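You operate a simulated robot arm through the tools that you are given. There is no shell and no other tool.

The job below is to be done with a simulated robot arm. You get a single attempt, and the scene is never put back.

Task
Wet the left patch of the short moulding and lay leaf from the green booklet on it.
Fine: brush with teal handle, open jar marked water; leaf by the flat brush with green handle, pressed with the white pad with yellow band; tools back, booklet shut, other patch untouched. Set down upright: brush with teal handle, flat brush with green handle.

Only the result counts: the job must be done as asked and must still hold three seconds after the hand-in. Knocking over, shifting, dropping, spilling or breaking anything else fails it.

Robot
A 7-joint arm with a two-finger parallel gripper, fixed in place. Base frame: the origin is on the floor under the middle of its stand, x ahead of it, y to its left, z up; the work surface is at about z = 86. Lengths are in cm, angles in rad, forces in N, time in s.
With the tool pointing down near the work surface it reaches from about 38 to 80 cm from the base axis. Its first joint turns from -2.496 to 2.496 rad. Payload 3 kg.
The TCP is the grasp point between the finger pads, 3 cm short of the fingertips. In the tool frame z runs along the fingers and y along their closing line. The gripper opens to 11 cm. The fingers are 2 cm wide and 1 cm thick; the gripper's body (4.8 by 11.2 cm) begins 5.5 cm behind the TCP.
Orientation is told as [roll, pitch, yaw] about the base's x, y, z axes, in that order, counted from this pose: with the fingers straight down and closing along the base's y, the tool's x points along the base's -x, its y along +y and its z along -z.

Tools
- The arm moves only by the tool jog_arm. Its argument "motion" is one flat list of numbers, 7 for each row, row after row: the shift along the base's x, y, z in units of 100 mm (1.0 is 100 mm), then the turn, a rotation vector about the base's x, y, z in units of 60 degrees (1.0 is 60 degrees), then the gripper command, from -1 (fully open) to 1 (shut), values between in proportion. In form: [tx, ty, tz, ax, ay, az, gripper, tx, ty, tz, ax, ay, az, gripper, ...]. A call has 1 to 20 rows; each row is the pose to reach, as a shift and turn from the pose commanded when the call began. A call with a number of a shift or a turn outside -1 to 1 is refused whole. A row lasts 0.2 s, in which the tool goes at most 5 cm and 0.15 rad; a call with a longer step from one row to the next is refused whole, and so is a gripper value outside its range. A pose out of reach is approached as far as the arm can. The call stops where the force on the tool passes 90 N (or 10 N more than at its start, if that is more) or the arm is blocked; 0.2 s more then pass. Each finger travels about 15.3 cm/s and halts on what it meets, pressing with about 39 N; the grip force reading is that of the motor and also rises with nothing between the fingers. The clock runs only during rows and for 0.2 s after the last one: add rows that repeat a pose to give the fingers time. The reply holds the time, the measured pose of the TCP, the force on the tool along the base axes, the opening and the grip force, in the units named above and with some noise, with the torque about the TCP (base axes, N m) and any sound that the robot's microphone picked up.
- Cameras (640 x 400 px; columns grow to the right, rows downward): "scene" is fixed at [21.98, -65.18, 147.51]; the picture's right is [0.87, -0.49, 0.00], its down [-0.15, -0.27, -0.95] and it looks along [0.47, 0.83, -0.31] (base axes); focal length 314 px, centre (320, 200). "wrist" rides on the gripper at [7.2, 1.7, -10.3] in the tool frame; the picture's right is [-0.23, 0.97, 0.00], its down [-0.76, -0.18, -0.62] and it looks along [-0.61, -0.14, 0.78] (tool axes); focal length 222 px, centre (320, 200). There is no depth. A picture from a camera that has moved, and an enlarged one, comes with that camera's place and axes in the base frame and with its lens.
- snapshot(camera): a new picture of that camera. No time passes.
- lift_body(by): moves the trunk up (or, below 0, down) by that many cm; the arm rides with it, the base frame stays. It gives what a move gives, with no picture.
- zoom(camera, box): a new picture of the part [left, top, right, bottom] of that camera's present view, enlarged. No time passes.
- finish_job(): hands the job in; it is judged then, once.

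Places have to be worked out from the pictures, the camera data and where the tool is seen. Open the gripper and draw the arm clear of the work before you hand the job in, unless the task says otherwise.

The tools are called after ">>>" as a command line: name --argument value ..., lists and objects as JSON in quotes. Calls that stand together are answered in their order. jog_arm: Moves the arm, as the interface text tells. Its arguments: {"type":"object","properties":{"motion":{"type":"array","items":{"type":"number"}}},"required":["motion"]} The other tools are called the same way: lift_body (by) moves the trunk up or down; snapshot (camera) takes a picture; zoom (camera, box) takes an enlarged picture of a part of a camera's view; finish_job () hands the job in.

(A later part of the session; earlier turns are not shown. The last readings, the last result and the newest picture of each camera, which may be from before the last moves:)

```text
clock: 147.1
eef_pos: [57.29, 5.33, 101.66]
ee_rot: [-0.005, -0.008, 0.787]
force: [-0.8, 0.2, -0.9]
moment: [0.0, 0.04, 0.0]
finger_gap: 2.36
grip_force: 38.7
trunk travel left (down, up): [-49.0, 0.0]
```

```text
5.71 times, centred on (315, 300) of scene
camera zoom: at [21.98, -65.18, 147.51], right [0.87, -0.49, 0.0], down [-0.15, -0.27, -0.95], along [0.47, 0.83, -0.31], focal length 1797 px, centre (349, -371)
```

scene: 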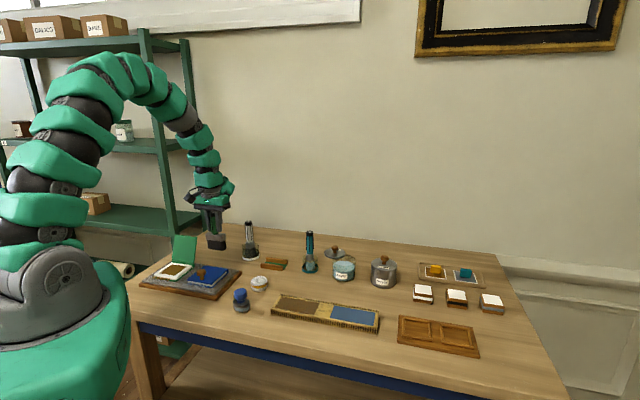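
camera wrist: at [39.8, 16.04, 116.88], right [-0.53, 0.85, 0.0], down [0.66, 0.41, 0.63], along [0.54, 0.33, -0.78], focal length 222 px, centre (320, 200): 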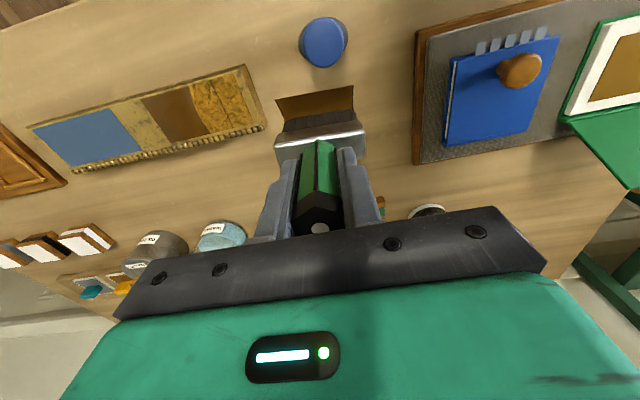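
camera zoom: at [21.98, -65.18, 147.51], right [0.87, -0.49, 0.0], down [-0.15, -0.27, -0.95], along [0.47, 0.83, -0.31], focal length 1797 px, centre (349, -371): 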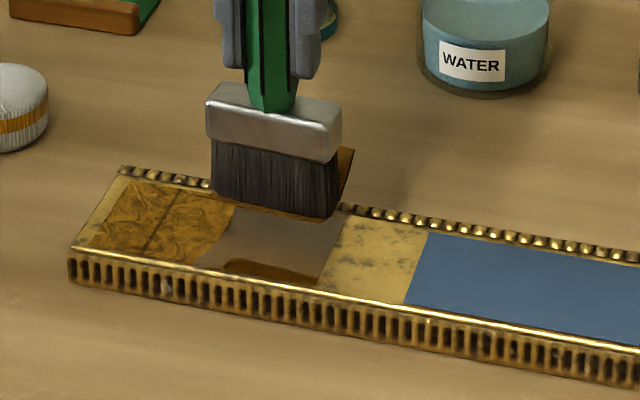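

The second leaf spans about e1 33.3–39.8, meeting the first one. A 1 mm shift right, then I lower it in gentle steps.

>>> jog_arm --motion '[0.007, -0.007, -0.06, 0, 0, 0, 0.9, 0.007, -0.007, -0.13, 0, 0, 0, 0.9, 0.007, -0.007, -0.2, 0, 0, 0, 0.9, 0.007, -0.007, -0.26, 0, 0, 0, 0.9, 0.007, -0.007, -0.3, 0, 0, 0, 0.9, 0.007, -0.007, -0.325, 0, 0, 0, 0.9, 0.007, -0.007, -0.335, 0, 0, 0, 0.9, 0.007, -0.007, -0.335, 0, 0, 0, 0.9]'

>>> zoom --camera "scene" --box '[265, 265, 365, 335]'

```text
clock: 148.9
eef_pos: [57.29, 5.35, 98.6]
ee_rot: [-0.008, -0.01, 0.784]
force: [2.5, -1.8, 35.1]
moment: [0.82, 0.47, 0.01]
finger_gap: 2.38
grip_force: 39.0
trunk travel left (down, up): [-49.0, 0.0]
```

```text
5.71 times, centred on (315, 300) of scene
camera zoom: at [21.98, -65.18, 147.51], right [0.87, -0.49, 0.0], down [-0.15, -0.27, -0.95], along [0.47, 0.83, -0.31], focal length 1797 px, centre (349, -371)
```

zoom: 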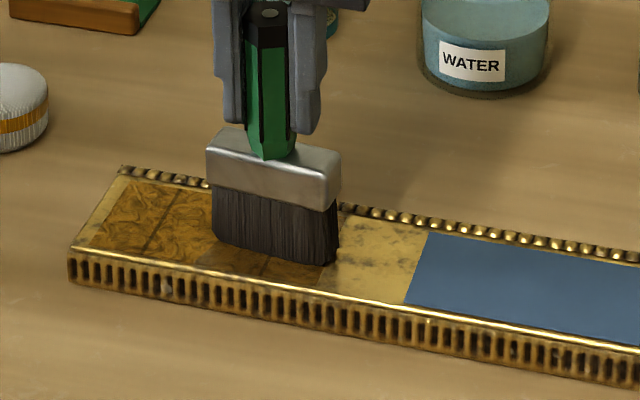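

The second leaf is down. I lift the brush slowly and check coverage.

>>> jog_arm --motion '[0, 0, 0.02, 0, 0, 0, 0.9, 0, 0, 0.05, 0, 0, 0, 0.9, 0, 0, 0.1, 0, 0, 0, 0.9, 0, 0, 0.18, 0, 0, 0, 0.9, 0, 0, 0.28, 0, 0, 0, 0.9, 0, 0, 0.4, 0, 0, 0, 0.9, 0, 0, 0.55, 0, 0, 0, 0.9, 0.05, 0.05, 0.75, 0, 0, 0, 0.9, 0.1, 0.15, 0.85, 0, 0, 0, 0.9]'

>>> zoom --camera "scene" --box '[265, 275, 365, 335]'

>>> zoom --camera "wrist" --box '[140, 0, 480, 200]'

```text
clock: 150.9
eef_pos: [58.17, 6.71, 106.99]
ee_rot: [-0.003, -0.006, 0.787]
force: [0.3, -0.3, -0.4]
moment: [0.03, 0.04, 0.0]
finger_gap: 2.34
grip_force: 38.9
trunk travel left (down, up): [-49.0, 0.0]
```

```text
6.40 times, centred on (315, 305) of scene
camera zoom: at [21.98, -65.18, 147.51], right [0.87, -0.49, 0.0], down [-0.15, -0.27, -0.95], along [0.47, 0.83, -0.31], focal length 2012 px, centre (352, -472)
```

zoom: 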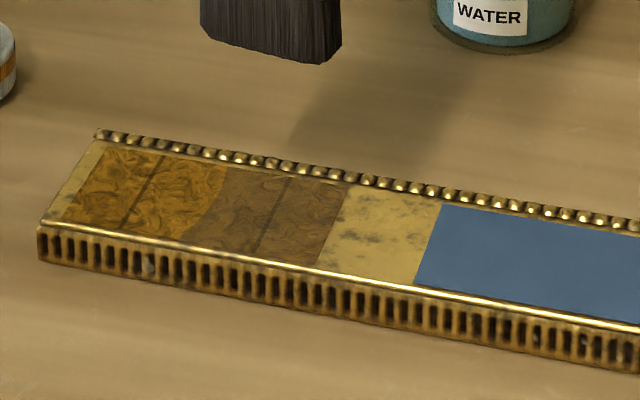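

```text
1.88 times, centred on (310, 100) of wrist
camera zoom: at [51.87, 2.93, 117.23], right [-0.53, 0.85, 0.0], down [0.66, 0.41, 0.63], along [0.53, 0.33, -0.78], focal length 418 px, centre (339, 388)
```

zoom: 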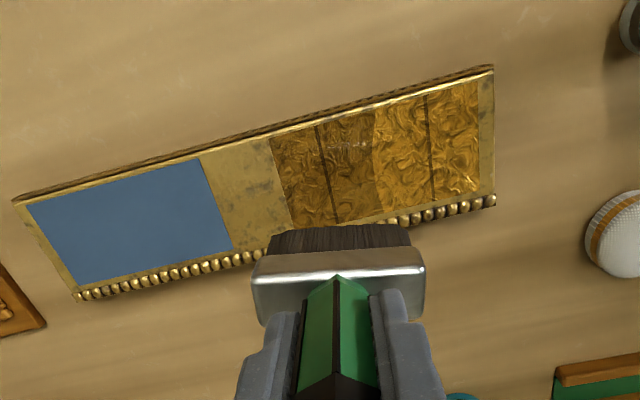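

Both leaves are down and together cover the whole patch up to its right edge; the blue patch is untouched. Now I take the flat brush back to its stand, checking its attitude in the grip on the way.

>>> jog_arm --motion '[0.02, 0.2, 0.02, 0, 0, 0, 0.9, 0.04, 0.45, 0.02, 0, 0, 0, 0.9, 0.06, 0.7, 0.02, 0, 0, 0, 0.9, 0.07, 0.95, 0.02, 0, 0, 0, 0.9, 0.07, 1.0, 0.02, 0, 0, 0, 0.9]'

>>> jog_arm --motion '[0.02, 0.2, 0.0, 0, 0, 0, 0.9, 0.04, 0.45, 0.0, 0, 0, 0, 0.9, 0.06, 0.7, 0.0, 0, 0, 0, 0.9, 0.07, 0.95, 0.0, 0, 0, 0, 0.9, 0.07, 1.0, 0.0, 0, 0, 0, 0.9]'

>>> jog_arm --motion '[0.0, 0.25, 0.0, 0, 0, 0, 0.9, 0.0, 0.5, 0.0, 0, 0, 0, 0.9, 0.0, 0.75, 0.0, 0, 0, 0, 0.9, 0.0, 0.95, 0.0, 0, 0, 0, 0.9, 0.0, 1.0, 0.0, 0, 0, 0, 0.9, 0.0, 1.0, 0.0, 0, 0, 0, 0.9]'

>>> zoom --camera "scene" --box '[230, 190, 330, 280]'

>>> zoom --camera "wrist" --box '[220, 20, 420, 240]'

```text
clock: 152.1
eef_pos: [59.07, 16.83, 107.26]
ee_rot: [-0.005, -0.006, 0.786]
force: [-0.4, -0.2, -0.9]
moment: [0.01, 0.03, 0.02]
finger_gap: 2.38
grip_force: 39.5
trunk travel left (down, up): [-49.0, 0.0]
```

```text
clock: 153.3
eef_pos: [59.63, 26.86, 107.2]
ee_rot: [-0.004, -0.007, 0.786]
force: [0.7, 1.4, -1.1]
moment: [-0.02, 0.03, -0.01]
finger_gap: 2.4
grip_force: 38.8
trunk travel left (down, up): [-49.0, 0.0]
```

```text
clock: 154.7
eef_pos: [59.6, 36.8, 107.12]
ee_rot: [-0.005, -0.008, 0.785]
force: [0.5, 0.1, -1.3]
moment: [-0.03, 0.01, 0.0]
finger_gap: 2.38
grip_force: 39.2
trunk travel left (down, up): [-49.0, 0.0]
```

```text
4.44 times, centred on (280, 235) of scene
camera zoom: at [21.98, -65.18, 147.51], right [0.87, -0.49, 0.0], down [-0.15, -0.27, -0.95], along [0.47, 0.83, -0.31], focal length 1398 px, centre (498, 44)
```

zoom: 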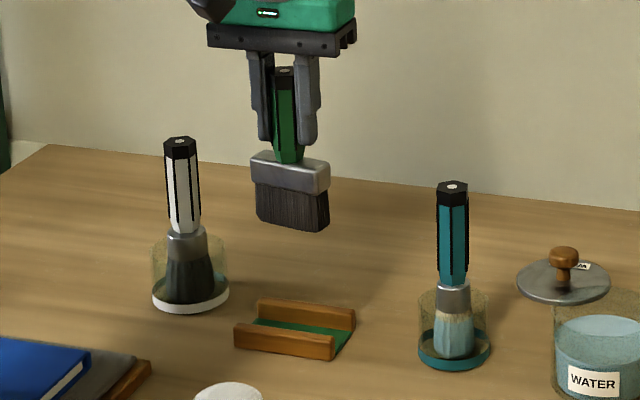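

```text
1.82 times, centred on (320, 130) of wrist
camera zoom: at [53.31, 33.03, 117.44], right [-0.53, 0.85, 0.0], down [0.66, 0.41, 0.63], along [0.54, 0.33, -0.78], focal length 404 px, centre (320, 327)
```

zoom: 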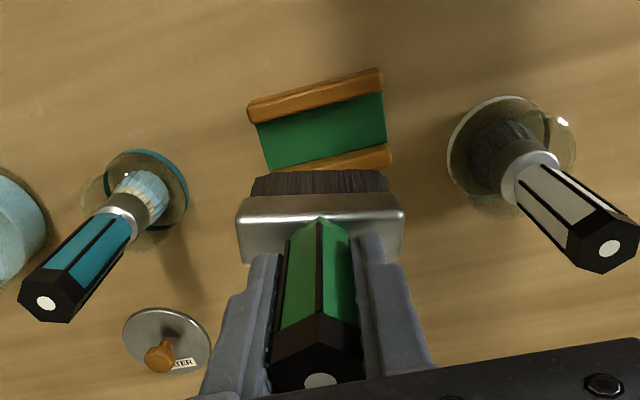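

The brush looks slightly turned in the grip compared with before. I look closer before putting it into its stand.

>>> zoom --camera "scene" --box '[265, 195, 315, 245]'

>>> zoom --camera "wrist" --box '[260, 90, 380, 240]'

```text
8.00 times, centred on (290, 220) of scene
camera zoom: at [21.98, -65.18, 147.51], right [0.87, -0.49, 0.0], down [-0.15, -0.27, -0.95], along [0.47, 0.83, -0.31], focal length 2516 px, centre (560, 40)
```

zoom: 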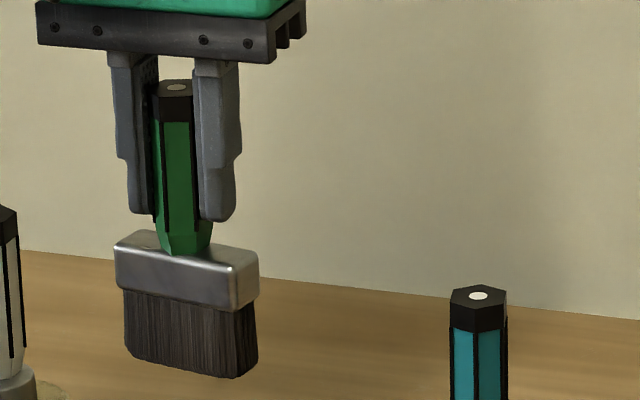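

```text
2.67 times, centred on (320, 165) of wrist
camera zoom: at [53.31, 33.03, 117.44], right [-0.53, 0.85, 0.0], down [0.66, 0.41, 0.63], along [0.54, 0.33, -0.78], focal length 592 px, centre (320, 293)
```

zoom: 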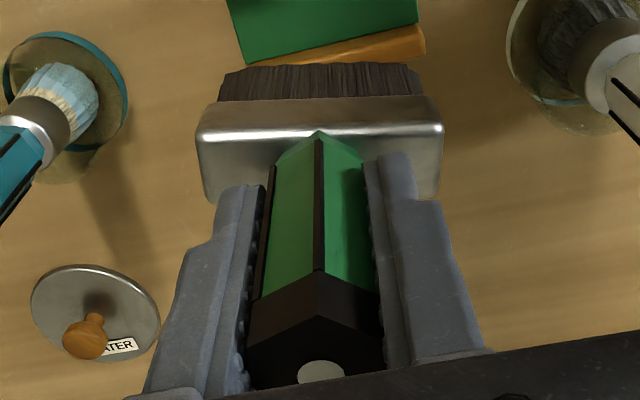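

The ferrule line now runs about 11° clockwise of the stand's direction: the brush turned about its handle in the grip. I turn the hand by about +10.5° so the brush lines up with its stand again.

>>> jog_arm --motion '[0, 0, 0, 0, 0, 0.06, 0.9, 0, 0, 0, 0, 0, 0.12, 0.9, 0, 0, 0, 0, 0, 0.175, 0.9, 0, 0, 0, 0, 0, 0.175, 0.9]'

>>> zoom --camera "scene" --box '[250, 200, 310, 275]'

>>> zoom --camera "wrist" --box '[240, 30, 400, 200]'

```text
clock: 155.7
eef_pos: [59.73, 36.87, 107.11]
ee_rot: [-0.004, -0.006, 0.969]
force: [-0.2, 0.7, -0.7]
moment: [0.0, 0.01, 0.02]
finger_gap: 2.35
grip_force: 38.9
trunk travel left (down, up): [-49.0, 0.0]
```

```text
5.33 times, centred on (280, 238) of scene
camera zoom: at [21.98, -65.18, 147.51], right [0.87, -0.49, 0.0], down [-0.15, -0.27, -0.95], along [0.47, 0.83, -0.31], focal length 1677 px, centre (533, 0)
```

zoom: 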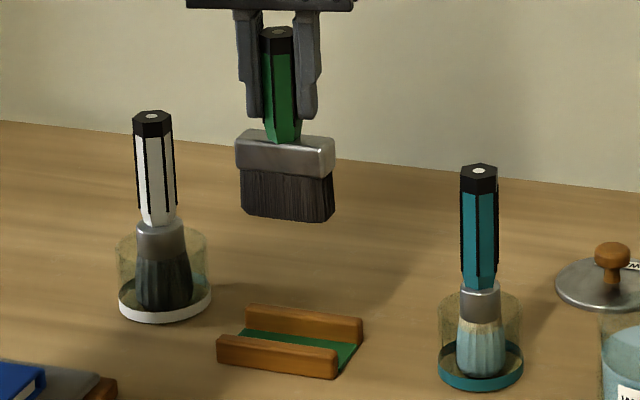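

```text
2.35 times, centred on (320, 115) of wrist
camera zoom: at [54.21, 31.95, 117.41], right [-0.67, 0.74, 0.0], down [0.57, 0.53, 0.63], along [0.47, 0.42, -0.78], focal length 523 px, centre (320, 400)
```

zoom: 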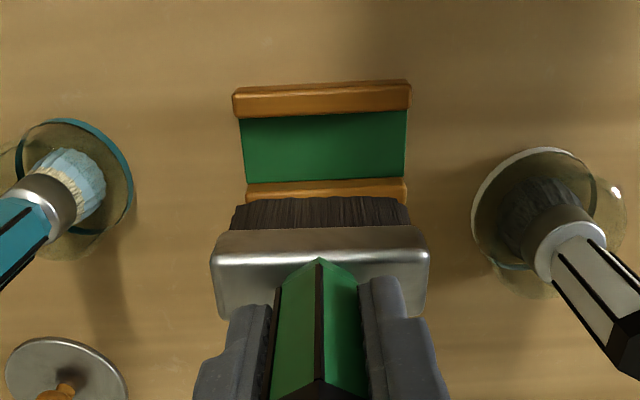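

Now ferrule and stand are parallel, and the tip is about 2 mm off centre. I shift slightly and lower the brush into the stand.

>>> jog_arm --motion '[-0.006, -0.008, -0.1, 0, 0, 0, 0.9, -0.012, -0.014, -0.3, 0, 0, 0, 0.9, -0.012, -0.014, -0.5, 0, 0, 0, 0.9, -0.012, -0.014, -0.7, 0, 0, 0, 0.9, -0.012, -0.014, -0.82, 0, 0, 0, 0.9, -0.012, -0.014, -0.9, 0, 0, 0, 0.9, -0.012, -0.014, -0.9, 0, 0, 0, 0.9]'

>>> zoom --camera "scene" --box '[245, 205, 315, 280]'

>>> zoom --camera "wrist" --box '[240, 30, 400, 200]'

```text
clock: 157.3
eef_pos: [59.54, 36.53, 98.26]
ee_rot: [-0.005, -0.009, 0.969]
force: [0.3, -0.7, -1.4]
moment: [-0.01, 0.02, -0.01]
finger_gap: 2.38
grip_force: 38.7
trunk travel left (down, up): [-49.0, 0.0]
```

```text
5.33 times, centred on (280, 242) of scene
camera zoom: at [21.98, -65.18, 147.51], right [0.87, -0.49, 0.0], down [-0.15, -0.27, -0.95], along [0.47, 0.83, -0.31], focal length 1677 px, centre (533, -27)
```

zoom: 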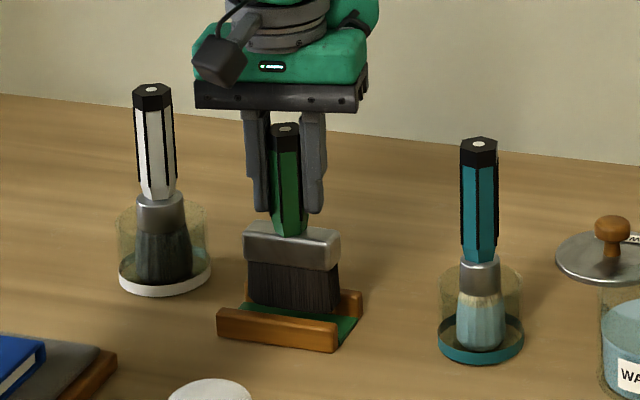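

```text
2.35 times, centred on (320, 115) of wrist
camera zoom: at [54.14, 31.65, 108.44], right [-0.67, 0.74, 0.0], down [0.57, 0.52, 0.63], along [0.47, 0.42, -0.78], focal length 523 px, centre (320, 400)
```

zoom: 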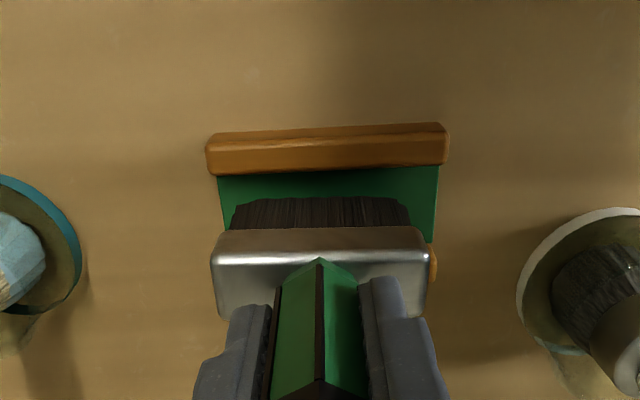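

The brush is about 3 mm to one side and slightly forward of centre in its stand. I correct that before lowering further.

>>> jog_arm --motion '[-0.005, 0.012, 0, 0, 0, 0, 0.9, -0.01, 0.024, 0, 0, 0, 0, 0.9, -0.01, 0.024, -0.04, 0, 0, 0, 0.9, -0.01, 0.024, -0.08, 0, 0, 0, 0.9, -0.01, 0.024, -0.11, 0, 0, 0, 0.9, -0.01, 0.024, -0.11, 0, 0, 0, 0.9]'

>>> zoom --camera "scene" --box '[245, 205, 315, 280]'

>>> zoom --camera "wrist" --box '[240, 30, 400, 200]'

```text
clock: 158.7
eef_pos: [59.37, 36.82, 97.05]
ee_rot: [-0.006, -0.007, 0.969]
force: [0.2, -0.5, -1.2]
moment: [0.0, -0.02, 0.01]
finger_gap: 2.35
grip_force: 39.4
trunk travel left (down, up): [-49.0, 0.0]
```

```text
5.33 times, centred on (280, 242) of scene
camera zoom: at [21.98, -65.18, 147.51], right [0.87, -0.49, 0.0], down [-0.15, -0.27, -0.95], along [0.47, 0.83, -0.31], focal length 1677 px, centre (533, -27)
```

zoom: 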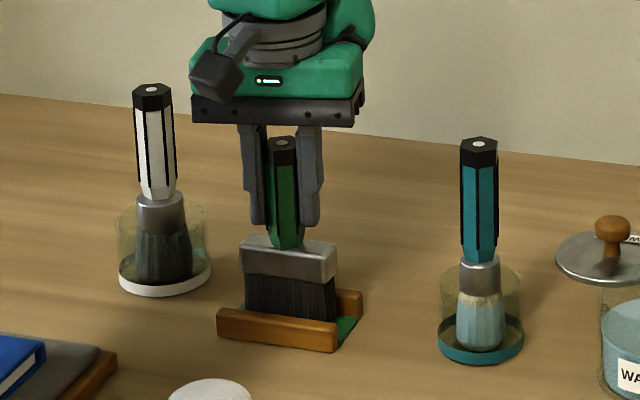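

```text
2.35 times, centred on (320, 115) of wrist
camera zoom: at [53.99, 32.04, 107.3], right [-0.67, 0.74, 0.0], down [0.57, 0.52, 0.63], along [0.47, 0.42, -0.78], focal length 523 px, centre (320, 400)
```

zoom: 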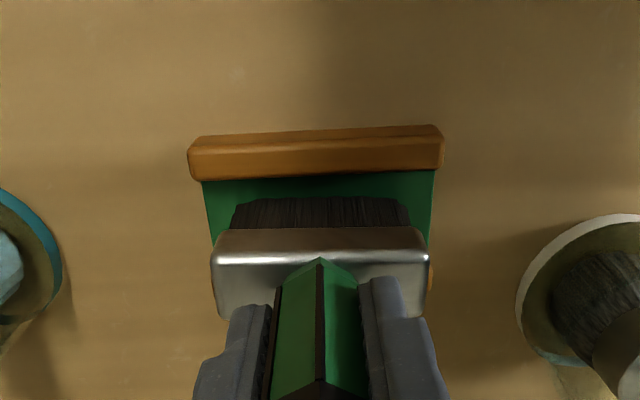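

Centred now. I lower the rest of the way until contact.

>>> jog_arm --motion '[0, 0, -0.03, 0, 0, 0, 0.9, 0, 0, -0.055, 0, 0, 0, 0.9, 0, 0, -0.07, 0, 0, 0, 0.9, 0, 0, -0.07, 0, 0, 0, 0.9]'

```text
clock: 159.7
eef_pos: [59.43, 36.91, 96.49]
ee_rot: [-0.008, -0.012, 0.97]
force: [1.9, 1.6, 36.6]
moment: [0.4, 0.29, 0.17]
finger_gap: 2.42
grip_force: 39.2
trunk travel left (down, up): [-49.0, 0.0]
```

Contact with 37 N — I ease off a little and check that it sits on the felt between the rails.

>>> jog_arm --motion '[0, 0, 0.012, 0, 0, 0, 0.9, 0, 0, 0.014, 0, 0, 0, 0.9, 0, 0, 0.014, 0, 0, 0, 0.9]'

>>> zoom --camera "scene" --box '[250, 220, 310, 280]'

>>> zoom --camera "wrist" --box '[240, 30, 400, 200]'

```text
clock: 160.5
eef_pos: [59.45, 36.94, 96.55]
ee_rot: [-0.004, -0.01, 0.97]
force: [3.4, 0.6, 34.2]
moment: [0.51, 0.18, 0.01]
finger_gap: 2.33
grip_force: 39.5
trunk travel left (down, up): [-49.0, 0.0]
```

```text
6.67 times, centred on (280, 250) of scene
camera zoom: at [21.98, -65.18, 147.51], right [0.87, -0.49, 0.0], down [-0.15, -0.27, -0.95], along [0.47, 0.83, -0.31], focal length 2096 px, centre (587, -133)
```

zoom: 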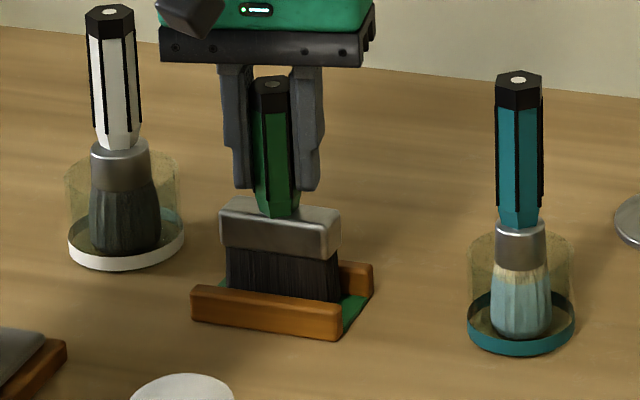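

```text
2.35 times, centred on (320, 115) of wrist
camera zoom: at [53.93, 31.98, 106.82], right [-0.67, 0.74, 0.0], down [0.57, 0.52, 0.63], along [0.47, 0.42, -0.78], focal length 523 px, centre (320, 400)
```

zoom: 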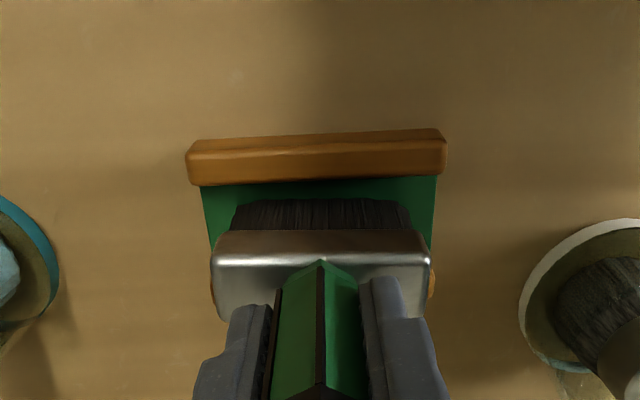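

The handle top and ferrule are at the same image positions as at the start, so it is seated. I relieve the downward push before opening.

>>> jog_arm --motion '[0, 0, 0.01, 0, 0, 0, 0.9, 0, 0, 0.018, 0, 0, 0, 0.9, 0, 0, 0.018, 0, 0, 0, 0.9]'

```text
clock: 161.3
eef_pos: [59.42, 36.85, 96.54]
ee_rot: [-0.006, -0.007, 0.968]
force: [0.5, 0.2, 11.1]
moment: [0.32, 0.13, -0.02]
finger_gap: 2.36
grip_force: 38.8
trunk travel left (down, up): [-49.0, 0.0]
```

>>> jog_arm --motion '[0, 0, 0.006, 0, 0, 0, 0.9, 0, 0, 0.006, 0, 0, 0, 0.55, 0, 0, 0.006, 0, 0, 0, 0.3, 0, 0, 0.006, 0, 0, 0, 0.0, 0, 0, 0.006, 0, 0, 0, -0.2, 0, 0, 0.006, 0, 0, 0, -0.2]'

>>> zoom --camera "scene" --box '[250, 220, 310, 280]'

>>> zoom --camera "wrist" --box '[220, 30, 420, 220]'

```text
clock: 162.7
eef_pos: [59.56, 37.03, 96.72]
ee_rot: [-0.005, -0.007, 0.968]
force: [-0.5, 0.9, -0.8]
moment: [-0.01, -0.02, -0.02]
finger_gap: 6.63
grip_force: 0.0
trunk travel left (down, up): [-49.0, 0.0]
```

```text
6.67 times, centred on (280, 250) of scene
camera zoom: at [21.98, -65.18, 147.51], right [0.87, -0.49, 0.0], down [-0.15, -0.27, -0.95], along [0.47, 0.83, -0.31], focal length 2096 px, centre (587, -133)
```

zoom: 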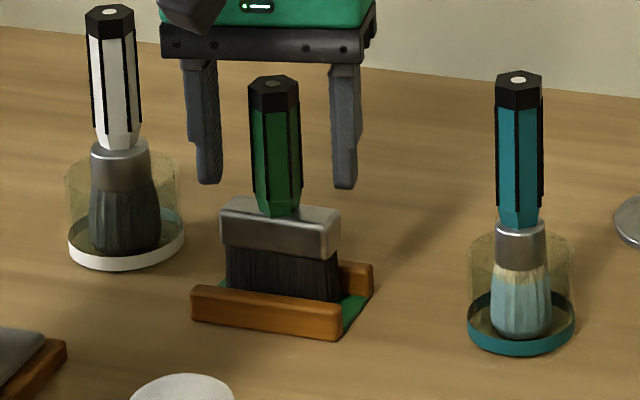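

```text
2.11 times, centred on (320, 125) of wrist
camera zoom: at [54.03, 32.06, 107.0], right [-0.67, 0.74, 0.0], down [0.57, 0.52, 0.63], along [0.47, 0.42, -0.78], focal length 468 px, centre (320, 358)
```

zoom: 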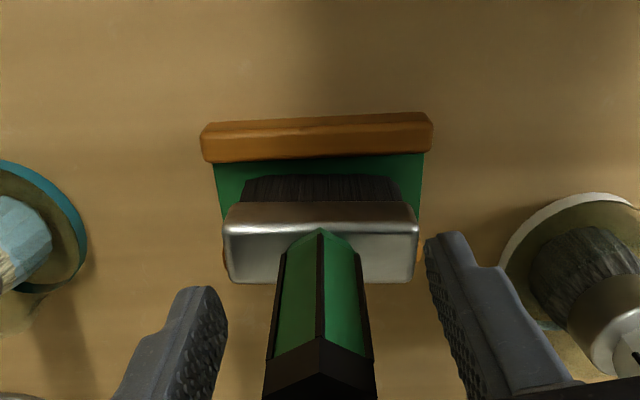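

The flat brush stands upright in its stand, correctly aligned. I rise clear, turn the hand back, and move over to the white pad with the yellow band.

>>> jog_arm --motion '[0, 0, 0.1, 0, 0, 0, -0.2, 0, 0, 0.35, 0, 0, 0, -0.2, 0, 0, 0.65, 0, 0, 0, -0.2, -0.1, -0.15, 0.95, 0, 0, -0.06, -0.3, -0.3, -0.4, 0.95, 0, 0, -0.12, -0.4, -0.55, -0.7, 0.95, 0, 0, -0.175, -0.5, -0.8, -0.95, 0.95, 0, 0, -0.175, -0.6, -0.8, -0.95, 0.95, 0, 0, -0.175, -0.6]'

>>> snapshot --camera "wrist"

>>> zoom --camera "scene" --box '[220, 200, 360, 330]'

```text
clock: 164.5
eef_pos: [51.51, 27.4, 106.1]
ee_rot: [-0.004, -0.006, 0.784]
force: [0.1, -0.1, -0.6]
moment: [0.02, -0.03, 0.0]
finger_gap: 8.79
grip_force: 0.2
trunk travel left (down, up): [-49.0, 0.0]
```

```text
taken
camera wrist: at [45.09, 23.56, 116.44], right [-0.53, 0.85, 0.0], down [0.66, 0.41, 0.63], along [0.54, 0.33, -0.78], focal length 222 px, centre (320, 200)
```

wrist: 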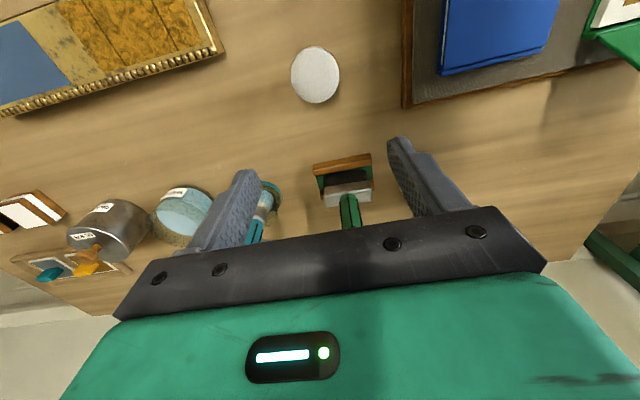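

```text
3.08 times, centred on (290, 265) of scene
camera zoom: at [21.98, -65.18, 147.51], right [0.87, -0.49, 0.0], down [-0.15, -0.27, -0.95], along [0.47, 0.83, -0.31], focal length 968 px, centre (412, 0)
```

zoom: 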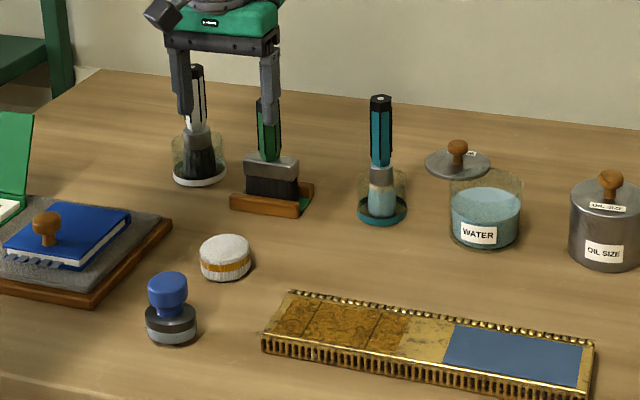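

>>> zoom --camera "wrist" --box '[265, 30, 365, 120]'

>>> zoom --camera "scene" --box '[235, 265, 285, 305]'

```text
4.44 times, centred on (315, 75) of wrist
camera zoom: at [45.09, 23.56, 116.44], right [-0.53, 0.85, 0.0], down [0.66, 0.41, 0.63], along [0.54, 0.33, -0.78], focal length 987 px, centre (342, 756)
```

zoom: 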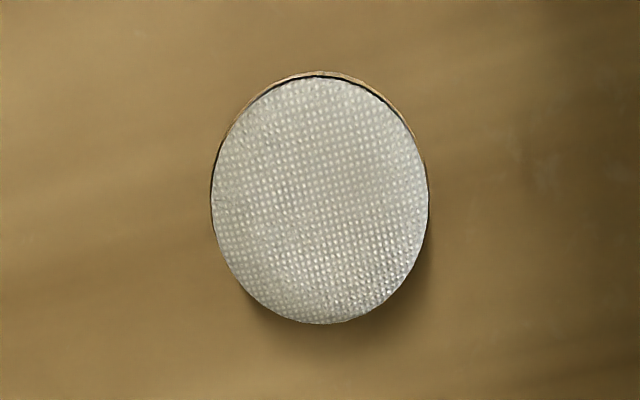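

```text
10.00 times, centred on (260, 285) of scene
camera zoom: at [21.98, -65.18, 147.51], right [0.87, -0.49, 0.0], down [-0.15, -0.27, -0.95], along [0.47, 0.83, -0.31], focal length 3144 px, centre (920, -650)
```

zoom: 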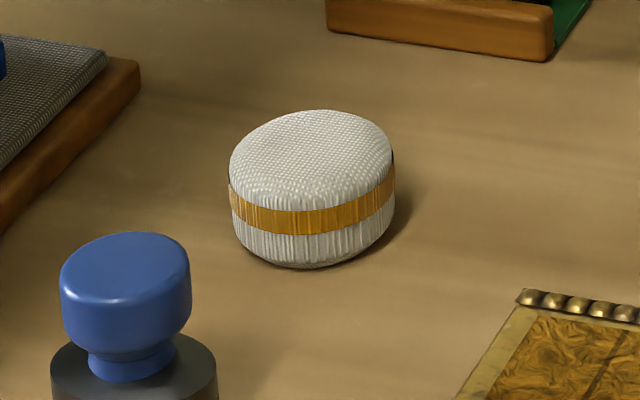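

The pad (about 5.4 cm wide, top at z≈88.8) is centred near (49.5, 25.45). I centre over it and descend part way with the fingers open.

>>> jog_arm --motion '[-0.1, -0.1, -0.2, 0, 0, 0, -0.6, -0.2, -0.195, -0.5, 0, 0, 0, -0.6, -0.2, -0.195, -0.8, 0, 0, 0, -0.6, -0.2, -0.195, -0.95, 0, 0, 0, -0.6, -0.2, -0.195, -0.95, 0, 0, 0, -0.6]'

>>> snapshot --camera "wrist"

>>> zoom --camera "scene" --box '[220, 230, 310, 310]'

```text
clock: 165.7
eef_pos: [49.56, 25.52, 96.84]
ee_rot: [-0.005, -0.008, 0.784]
force: [0.7, -0.2, -0.5]
moment: [0.01, 0.0, 0.0]
finger_gap: 8.79
grip_force: 0.2
trunk travel left (down, up): [-49.0, 0.0]
```

```text
taken
camera wrist: at [43.13, 21.73, 107.09], right [-0.53, 0.85, 0.0], down [0.66, 0.41, 0.63], along [0.54, 0.33, -0.78], focal length 222 px, centre (320, 200)
```

wrist: 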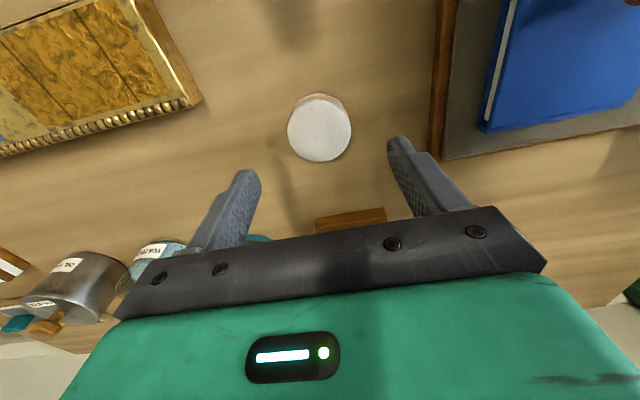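

```text
5.00 times, centred on (265, 270) of scene
camera zoom: at [21.98, -65.18, 147.51], right [0.87, -0.49, 0.0], down [-0.15, -0.27, -0.95], along [0.47, 0.83, -0.31], focal length 1572 px, centre (595, -150)
```

zoom: 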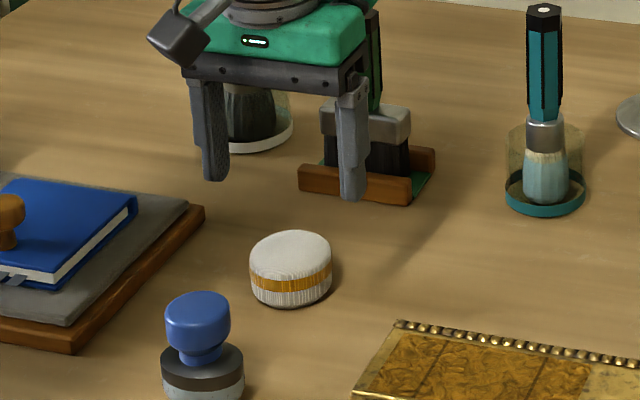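

Centred within a millimetre or two. I descend to z≈90 (tips 1 cm above the table) around the pad.

>>> jog_arm --motion '[-0.015, -0.008, -0.2, 0, 0, 0, -0.6, -0.015, -0.008, -0.4, 0, 0, 0, -0.6, -0.015, -0.008, -0.57, 0, 0, 0, -0.6, -0.015, -0.008, -0.68, 0, 0, 0, -0.6, -0.015, -0.008, -0.68, 0, 0, 0, -0.6, -0.015, -0.008, -0.68, 0, 0, 0, -0.6]'

>>> zoom --camera "scene" --box '[225, 250, 295, 310]'

>>> snapshot --camera "wrist"

```text
clock: 167.1
eef_pos: [49.22, 25.46, 89.93]
ee_rot: [-0.006, -0.008, 0.787]
force: [0.2, -0.6, 0.5]
moment: [0.0, 0.02, 0.01]
finger_gap: 8.79
grip_force: 0.0
trunk travel left (down, up): [-49.0, 0.0]
```

```text
6.67 times, centred on (260, 280) of scene
camera zoom: at [21.98, -65.18, 147.51], right [0.87, -0.49, 0.0], down [-0.15, -0.27, -0.95], along [0.47, 0.83, -0.31], focal length 2096 px, centre (720, -333)
```

zoom: 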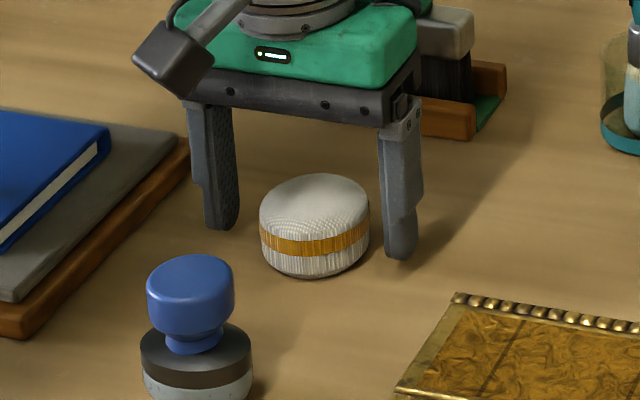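

```text
taken
camera wrist: at [42.95, 21.67, 100.15], right [-0.53, 0.85, 0.0], down [0.66, 0.41, 0.63], along [0.54, 0.33, -0.78], focal length 222 px, centre (320, 200)
```

wrist: 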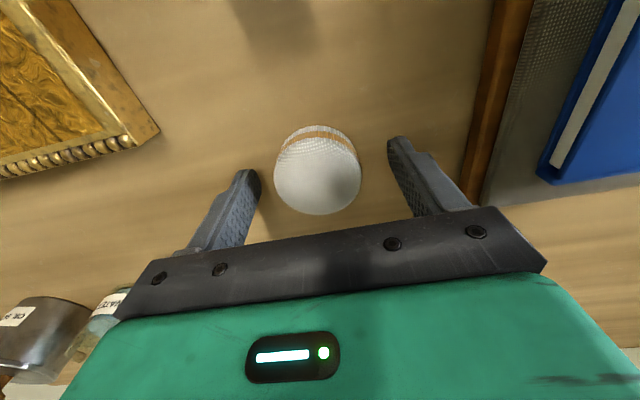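

The pad sits between the fingers. I centre 2 mm and close on it.

>>> jog_arm --motion '[0.018, 0.0, 0, 0, 0, 0, -0.4, 0.018, 0.0, 0, 0, 0, 0, -0.15, 0.018, 0.0, 0, 0, 0, 0, 0.1, 0.018, 0.0, 0, 0, 0, 0, 0.4, 0.018, 0.0, 0, 0, 0, 0, 0.4, 0.018, 0, 0, 0, 0, 0, 0.4]'

>>> zoom --camera "scene" --box '[225, 250, 295, 310]'

>>> zoom --camera "wrist" --box '[220, 80, 420, 230]'

```text
clock: 168.5
eef_pos: [49.52, 25.45, 89.84]
ee_rot: [-0.005, -0.009, 0.786]
force: [-1.0, 1.3, 3.3]
moment: [0.1, 0.17, 0.0]
finger_gap: 5.17
grip_force: 39.4
trunk travel left (down, up): [-49.0, 0.0]
```

```text
6.67 times, centred on (260, 280) of scene
camera zoom: at [21.98, -65.18, 147.51], right [0.87, -0.49, 0.0], down [-0.15, -0.27, -0.95], along [0.47, 0.83, -0.31], focal length 2096 px, centre (720, -333)
```

zoom: 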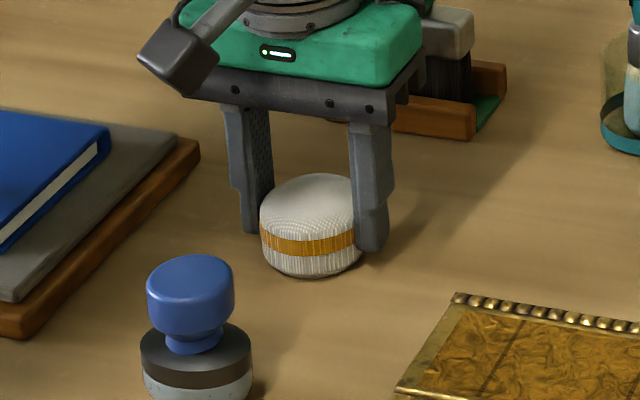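

```text
2.67 times, centred on (320, 155) of wrist
camera zoom: at [43.18, 21.64, 100.2], right [-0.53, 0.85, 0.0], down [0.66, 0.41, 0.63], along [0.54, 0.33, -0.78], focal length 592 px, centre (320, 320)
```

zoom: 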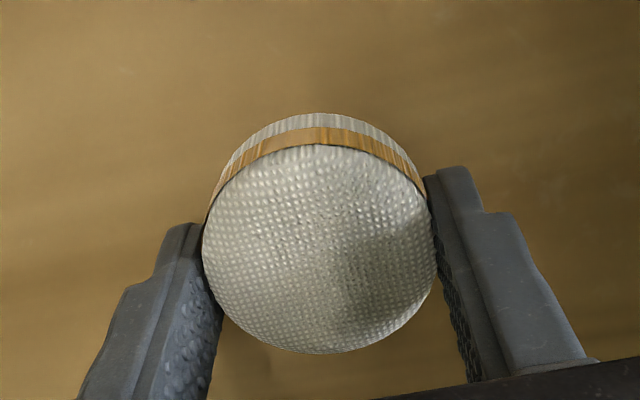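

The pad is held (gap 5.17; TCP (49.52, 25.45, 89.84) noted for return). I lift it a few centimetres and check it hangs level.

>>> jog_arm --motion '[0, 0, 0.05, 0, 0, 0, 0.6, 0, 0, 0.15, 0, 0, 0, 0.6, 0, 0, 0.3, 0, 0, 0, 0.6, 0, 0, 0.5, 0, 0, 0, 0.6, 0, 0, 0.6, 0, 0, 0, 0.6, 0, 0, 0.6, 0, 0, 0, 0.6]'

>>> zoom --camera "scene" --box '[225, 230, 295, 300]'

>>> zoom --camera "wrist" --box '[220, 80, 420, 230]'

```text
clock: 169.9
eef_pos: [49.38, 25.4, 96.05]
ee_rot: [-0.005, -0.009, 0.785]
force: [0.5, 0.4, 0.6]
moment: [0.04, 0.01, -0.01]
finger_gap: 5.16
grip_force: 39.5
trunk travel left (down, up): [-49.0, 0.0]
```

```text
5.71 times, centred on (260, 265) of scene
camera zoom: at [21.98, -65.18, 147.51], right [0.87, -0.49, 0.0], down [-0.15, -0.27, -0.95], along [0.47, 0.83, -0.31], focal length 1797 px, centre (663, -171)
```

zoom: 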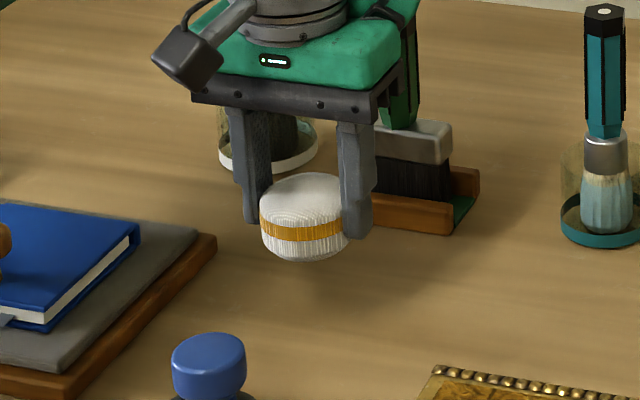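

```text
2.67 times, centred on (320, 155) of wrist
camera zoom: at [43.1, 21.69, 106.28], right [-0.53, 0.85, 0.0], down [0.66, 0.41, 0.63], along [0.54, 0.33, -0.78], focal length 592 px, centre (320, 320)
```

zoom: 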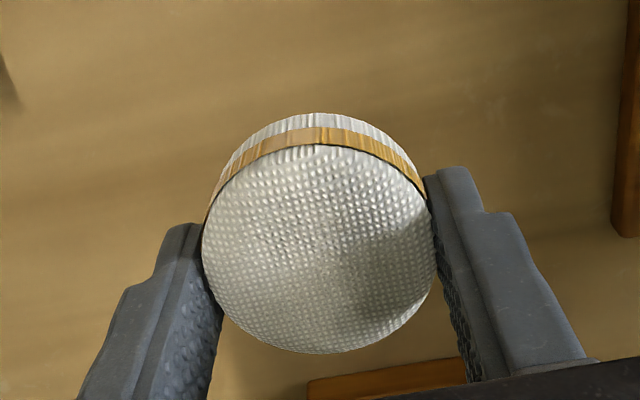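

The pad hangs level. I carry it over the left half of the gilded patch.

>>> jog_arm --motion '[0.05, -0.2, 0, 0, 0, 0, 0.6, 0.1, -0.45, 0, 0, 0, 0, 0.6, 0.17, -0.7, 0, 0, 0, 0, 0.6, 0.22, -0.9, 0, 0, 0, 0, 0.6, 0.22, -0.9, 0, 0, 0, 0, 0.6]'

>>> jog_arm --motion '[0.05, -0.2, 0, 0, 0, 0, 0.6, 0.1, -0.4, -0.05, 0, 0, 0, 0.6, 0.15, -0.58, -0.12, 0, 0, 0, 0.6, 0.15, -0.58, -0.2, 0, 0, 0, 0.6, 0.15, -0.58, -0.2, 0, 0, 0, 0.6]'

>>> zoom --camera "scene" --box '[255, 265, 345, 335]'

>>> snapshot --camera "wrist"

```text
clock: 171.1
eef_pos: [51.75, 16.36, 95.96]
ee_rot: [-0.004, -0.007, 0.784]
force: [-0.1, -0.2, -0.9]
moment: [0.0, 0.01, -0.05]
finger_gap: 5.16
grip_force: 38.6
trunk travel left (down, up): [-49.0, 0.0]
```

```text
clock: 172.3
eef_pos: [53.04, 10.56, 93.96]
ee_rot: [-0.003, -0.006, 0.786]
force: [0.2, -0.2, -0.6]
moment: [0.02, 0.0, 0.01]
finger_gap: 5.16
grip_force: 39.0
trunk travel left (down, up): [-49.0, 0.0]
```

```text
5.71 times, centred on (300, 300) of scene
camera zoom: at [21.98, -65.18, 147.51], right [0.87, -0.49, 0.0], down [-0.15, -0.27, -0.95], along [0.47, 0.83, -0.31], focal length 1797 px, centre (434, -371)
```

zoom: 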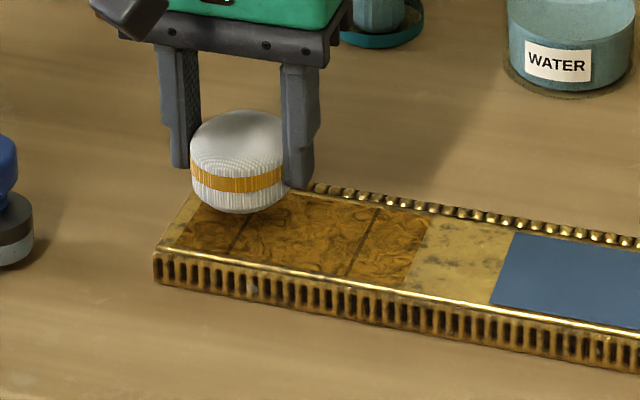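

```text
taken
camera wrist: at [46.79, 6.78, 104.21], right [-0.53, 0.85, 0.0], down [0.66, 0.41, 0.63], along [0.54, 0.33, -0.78], focal length 222 px, centre (320, 200)
```

wrist: 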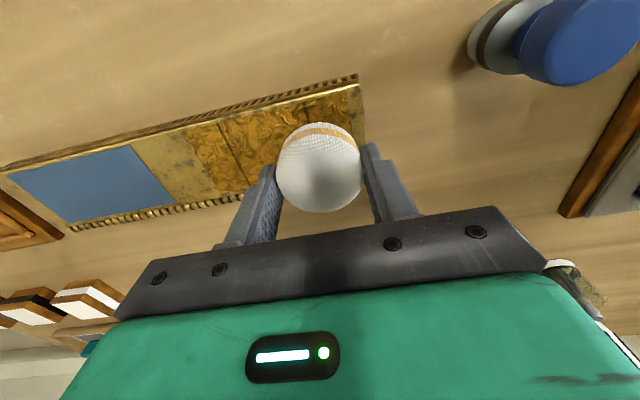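

The pad is over the left half. I lower it gently to press.

>>> jog_arm --motion '[0, 0, -0.06, 0, 0, 0, 0.6, 0, 0, -0.12, 0, 0, 0, 0.6, 0, 0, -0.17, 0, 0, 0, 0.6, 0, 0, -0.2, 0, 0, 0, 0.6, 0, 0, -0.2, 0, 0, 0, 0.6]'

```text
clock: 173.5
eef_pos: [53.28, 10.66, 92.39]
ee_rot: [-0.01, -0.016, 0.786]
force: [7.0, -1.0, 62.2]
moment: [0.01, 0.51, 0.05]
finger_gap: 5.16
grip_force: 38.9
trunk travel left (down, up): [-49.0, 0.0]
```

That pressed with 62 N, more than I intended. I ease up and look at the leaf.

>>> jog_arm --motion '[0, 0, 0.03, 0, 0, 0, 0.6, 0, 0, 0.1, 0, 0, 0, 0.6, 0, 0, 0.2, 0, 0, 0, 0.6, 0, 0, 0.2, 0, 0, 0, 0.6]'

>>> zoom --camera "scene" --box '[255, 265, 345, 335]'

>>> zoom --camera "wrist" --box '[170, 50, 400, 220]'

```text
clock: 174.5
eef_pos: [53.09, 10.68, 93.88]
ee_rot: [-0.006, -0.008, 0.786]
force: [-0.2, -0.9, -0.3]
moment: [-0.01, -0.01, -0.02]
finger_gap: 5.08
grip_force: 39.3
trunk travel left (down, up): [-49.0, 0.0]
```

```text
5.71 times, centred on (300, 300) of scene
camera zoom: at [21.98, -65.18, 147.51], right [0.87, -0.49, 0.0], down [-0.15, -0.27, -0.95], along [0.47, 0.83, -0.31], focal length 1797 px, centre (434, -371)
```

zoom: 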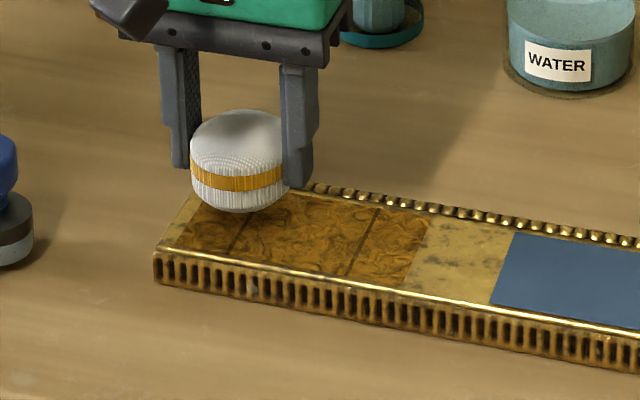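

```text
2.35 times, centred on (285, 135) of wrist
camera zoom: at [46.82, 6.86, 104.16], right [-0.53, 0.85, 0.0], down [0.66, 0.41, 0.63], along [0.54, 0.33, -0.78], focal length 523 px, centre (402, 353)
```

zoom: 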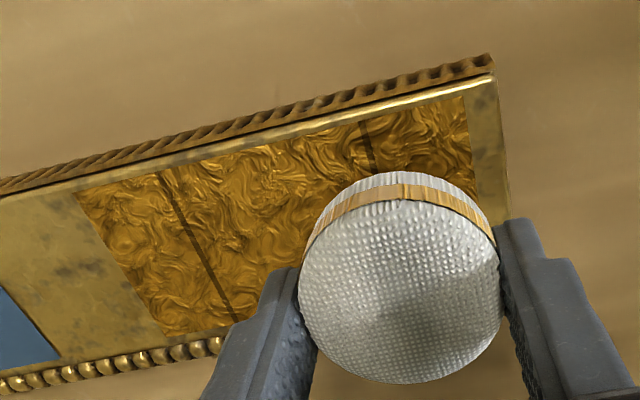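

The visible part is still wrinkled, so I need to see the pressed area. I move to the next spot in the middle, which uncovers the first one.

>>> jog_arm --motion '[0, 0, 0.05, 0, 0, 0, 0.6, 0.1, -0.1, 0.05, 0, 0, 0, 0.6, 0.24, -0.24, 0.05, 0, 0, 0, 0.6, 0.24, -0.24, 0, 0, 0, 0, 0.6, 0.24, -0.24, 0, 0, 0, 0, 0.6]'

>>> zoom --camera "scene" --box '[255, 265, 345, 335]'

>>> zoom --camera "wrist" --box '[220, 30, 450, 220]'

```text
clock: 175.7
eef_pos: [55.6, 8.22, 93.8]
ee_rot: [-0.005, -0.007, 0.786]
force: [-0.2, 0.5, -0.4]
moment: [-0.02, 0.01, 0.0]
finger_gap: 5.08
grip_force: 39.0
trunk travel left (down, up): [-49.0, 0.0]
```

```text
5.71 times, centred on (300, 300) of scene
camera zoom: at [21.98, -65.18, 147.51], right [0.87, -0.49, 0.0], down [-0.15, -0.27, -0.95], along [0.47, 0.83, -0.31], focal length 1797 px, centre (434, -371)
```

zoom: 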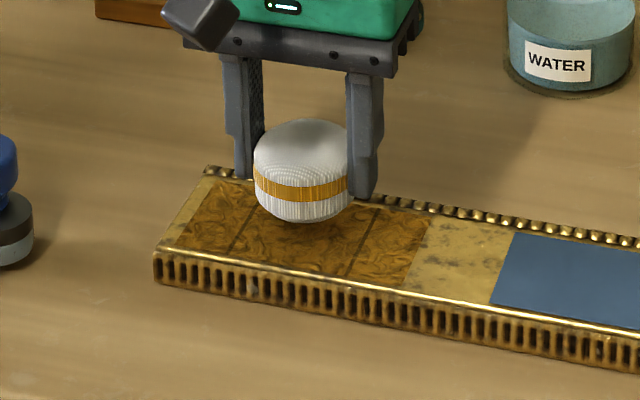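

```text
2.11 times, centred on (335, 125) of wrist
camera zoom: at [49.34, 4.42, 104.15], right [-0.53, 0.85, 0.0], down [0.66, 0.41, 0.63], along [0.54, 0.33, -0.78], focal length 468 px, centre (288, 358)
```

zoom: 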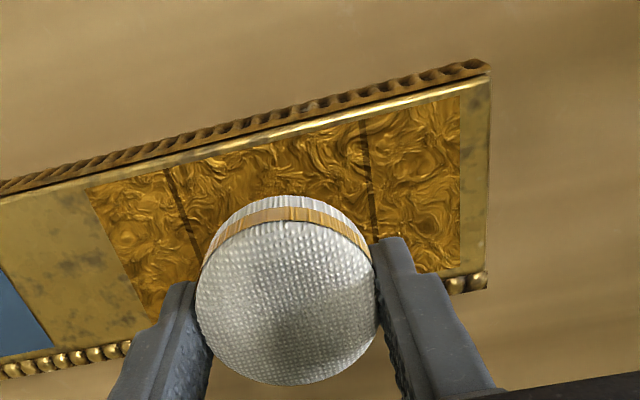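

The first spot doesn't look changed. I try a more careful press here in the middle: slightly forward to stay clear of the beads, lower to light contact, and hold for about a second.

>>> jog_arm --motion '[-0.014, -0.014, -0.05, 0, 0, 0, 0.6, -0.014, -0.014, -0.1, 0, 0, 0, 0.6, -0.014, -0.014, -0.135, 0, 0, 0, 0.6, -0.014, -0.014, -0.148, 0, 0, 0, 0.6, -0.014, -0.014, -0.148, 0, 0, 0, 0.6, -0.014, -0.014, -0.148, 0, 0, 0, 0.6]'

>>> zoom --camera "scene" --box '[265, 275, 345, 330]'

```text
clock: 177.1
eef_pos: [55.53, 8.13, 92.45]
ee_rot: [-0.004, -0.007, 0.786]
force: [-0.8, -0.1, -0.2]
moment: [-0.01, 0.0, 0.0]
finger_gap: 5.04
grip_force: 38.6
trunk travel left (down, up): [-49.0, 0.0]
```

```text
7.27 times, centred on (305, 302) of scene
camera zoom: at [21.98, -65.18, 147.51], right [0.87, -0.49, 0.0], down [-0.15, -0.27, -0.95], along [0.47, 0.83, -0.31], focal length 2287 px, centre (429, -546)
```

zoom: 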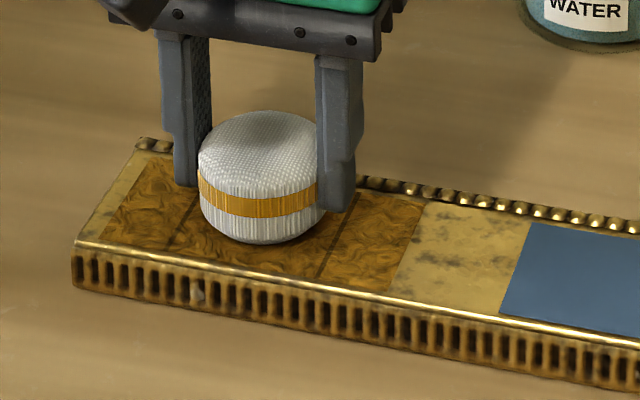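

>>> jog_arm --motion '[0, 0, -0.015, 0, 0, 0, 0.6, 0, 0, -0.03, 0, 0, 0, 0.6, 0, 0, -0.03, 0, 0, 0, 0.6, 0, 0, -0.03, 0, 0, 0, 0.6]'

```text
clock: 178.1
eef_pos: [55.43, 8.22, 92.27]
ee_rot: [-0.007, -0.012, 0.785]
force: [3.7, 0.8, 25.4]
moment: [0.19, 0.05, 0.01]
finger_gap: 5.07
grip_force: 39.1
trunk travel left (down, up): [-49.0, 0.0]
```

Contact at 25 N. I hold this pressure for about a second and look.

>>> jog_arm --motion '[0, 0, 0, 0, 0, 0, 0.6, 0, 0, 0, 0, 0, 0, 0.6, 0, 0, 0, 0, 0, 0, 0.6, 0, 0, 0, 0, 0, 0, 0.6, 0, 0, 0, 0, 0, 0, 0.6]'

>>> zoom --camera "scene" --box '[265, 275, 345, 330]'

>>> zoom --camera "wrist" --box '[200, 30, 430, 220]'

```text
clock: 179.3
eef_pos: [55.36, 8.08, 92.17]
ee_rot: [-0.007, -0.008, 0.786]
force: [6.1, 2.2, 31.2]
moment: [0.14, 0.15, 0.0]
finger_gap: 5.06
grip_force: 39.2
trunk travel left (down, up): [-49.0, 0.0]
```

```text
7.27 times, centred on (305, 302) of scene
camera zoom: at [21.98, -65.18, 147.51], right [0.87, -0.49, 0.0], down [-0.15, -0.27, -0.95], along [0.47, 0.83, -0.31], focal length 2287 px, centre (429, -546)
```

zoom: 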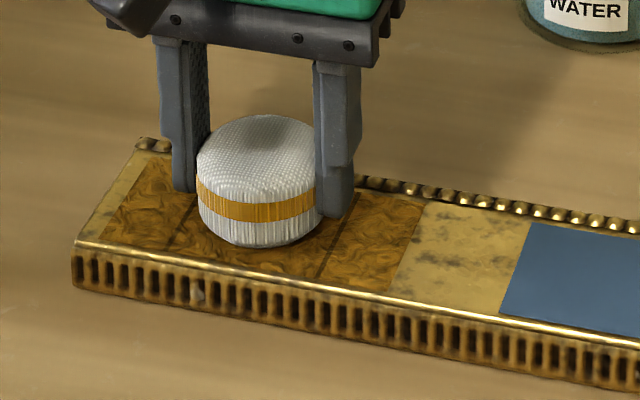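

```text
2.11 times, centred on (315, 125) of wrist
camera zoom: at [49.08, 4.29, 102.5], right [-0.53, 0.85, 0.0], down [0.66, 0.41, 0.63], along [0.54, 0.33, -0.78], focal length 468 px, centre (330, 358)
```

zoom: 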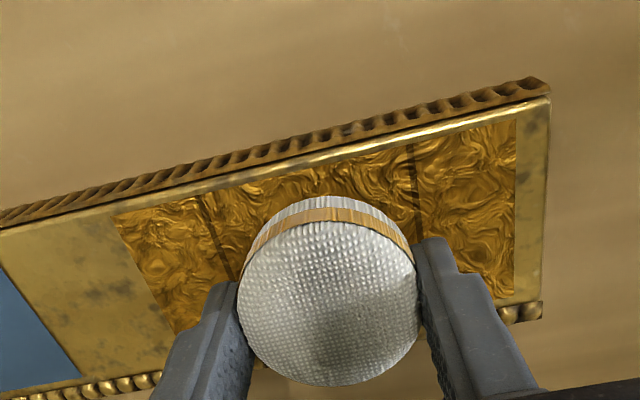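

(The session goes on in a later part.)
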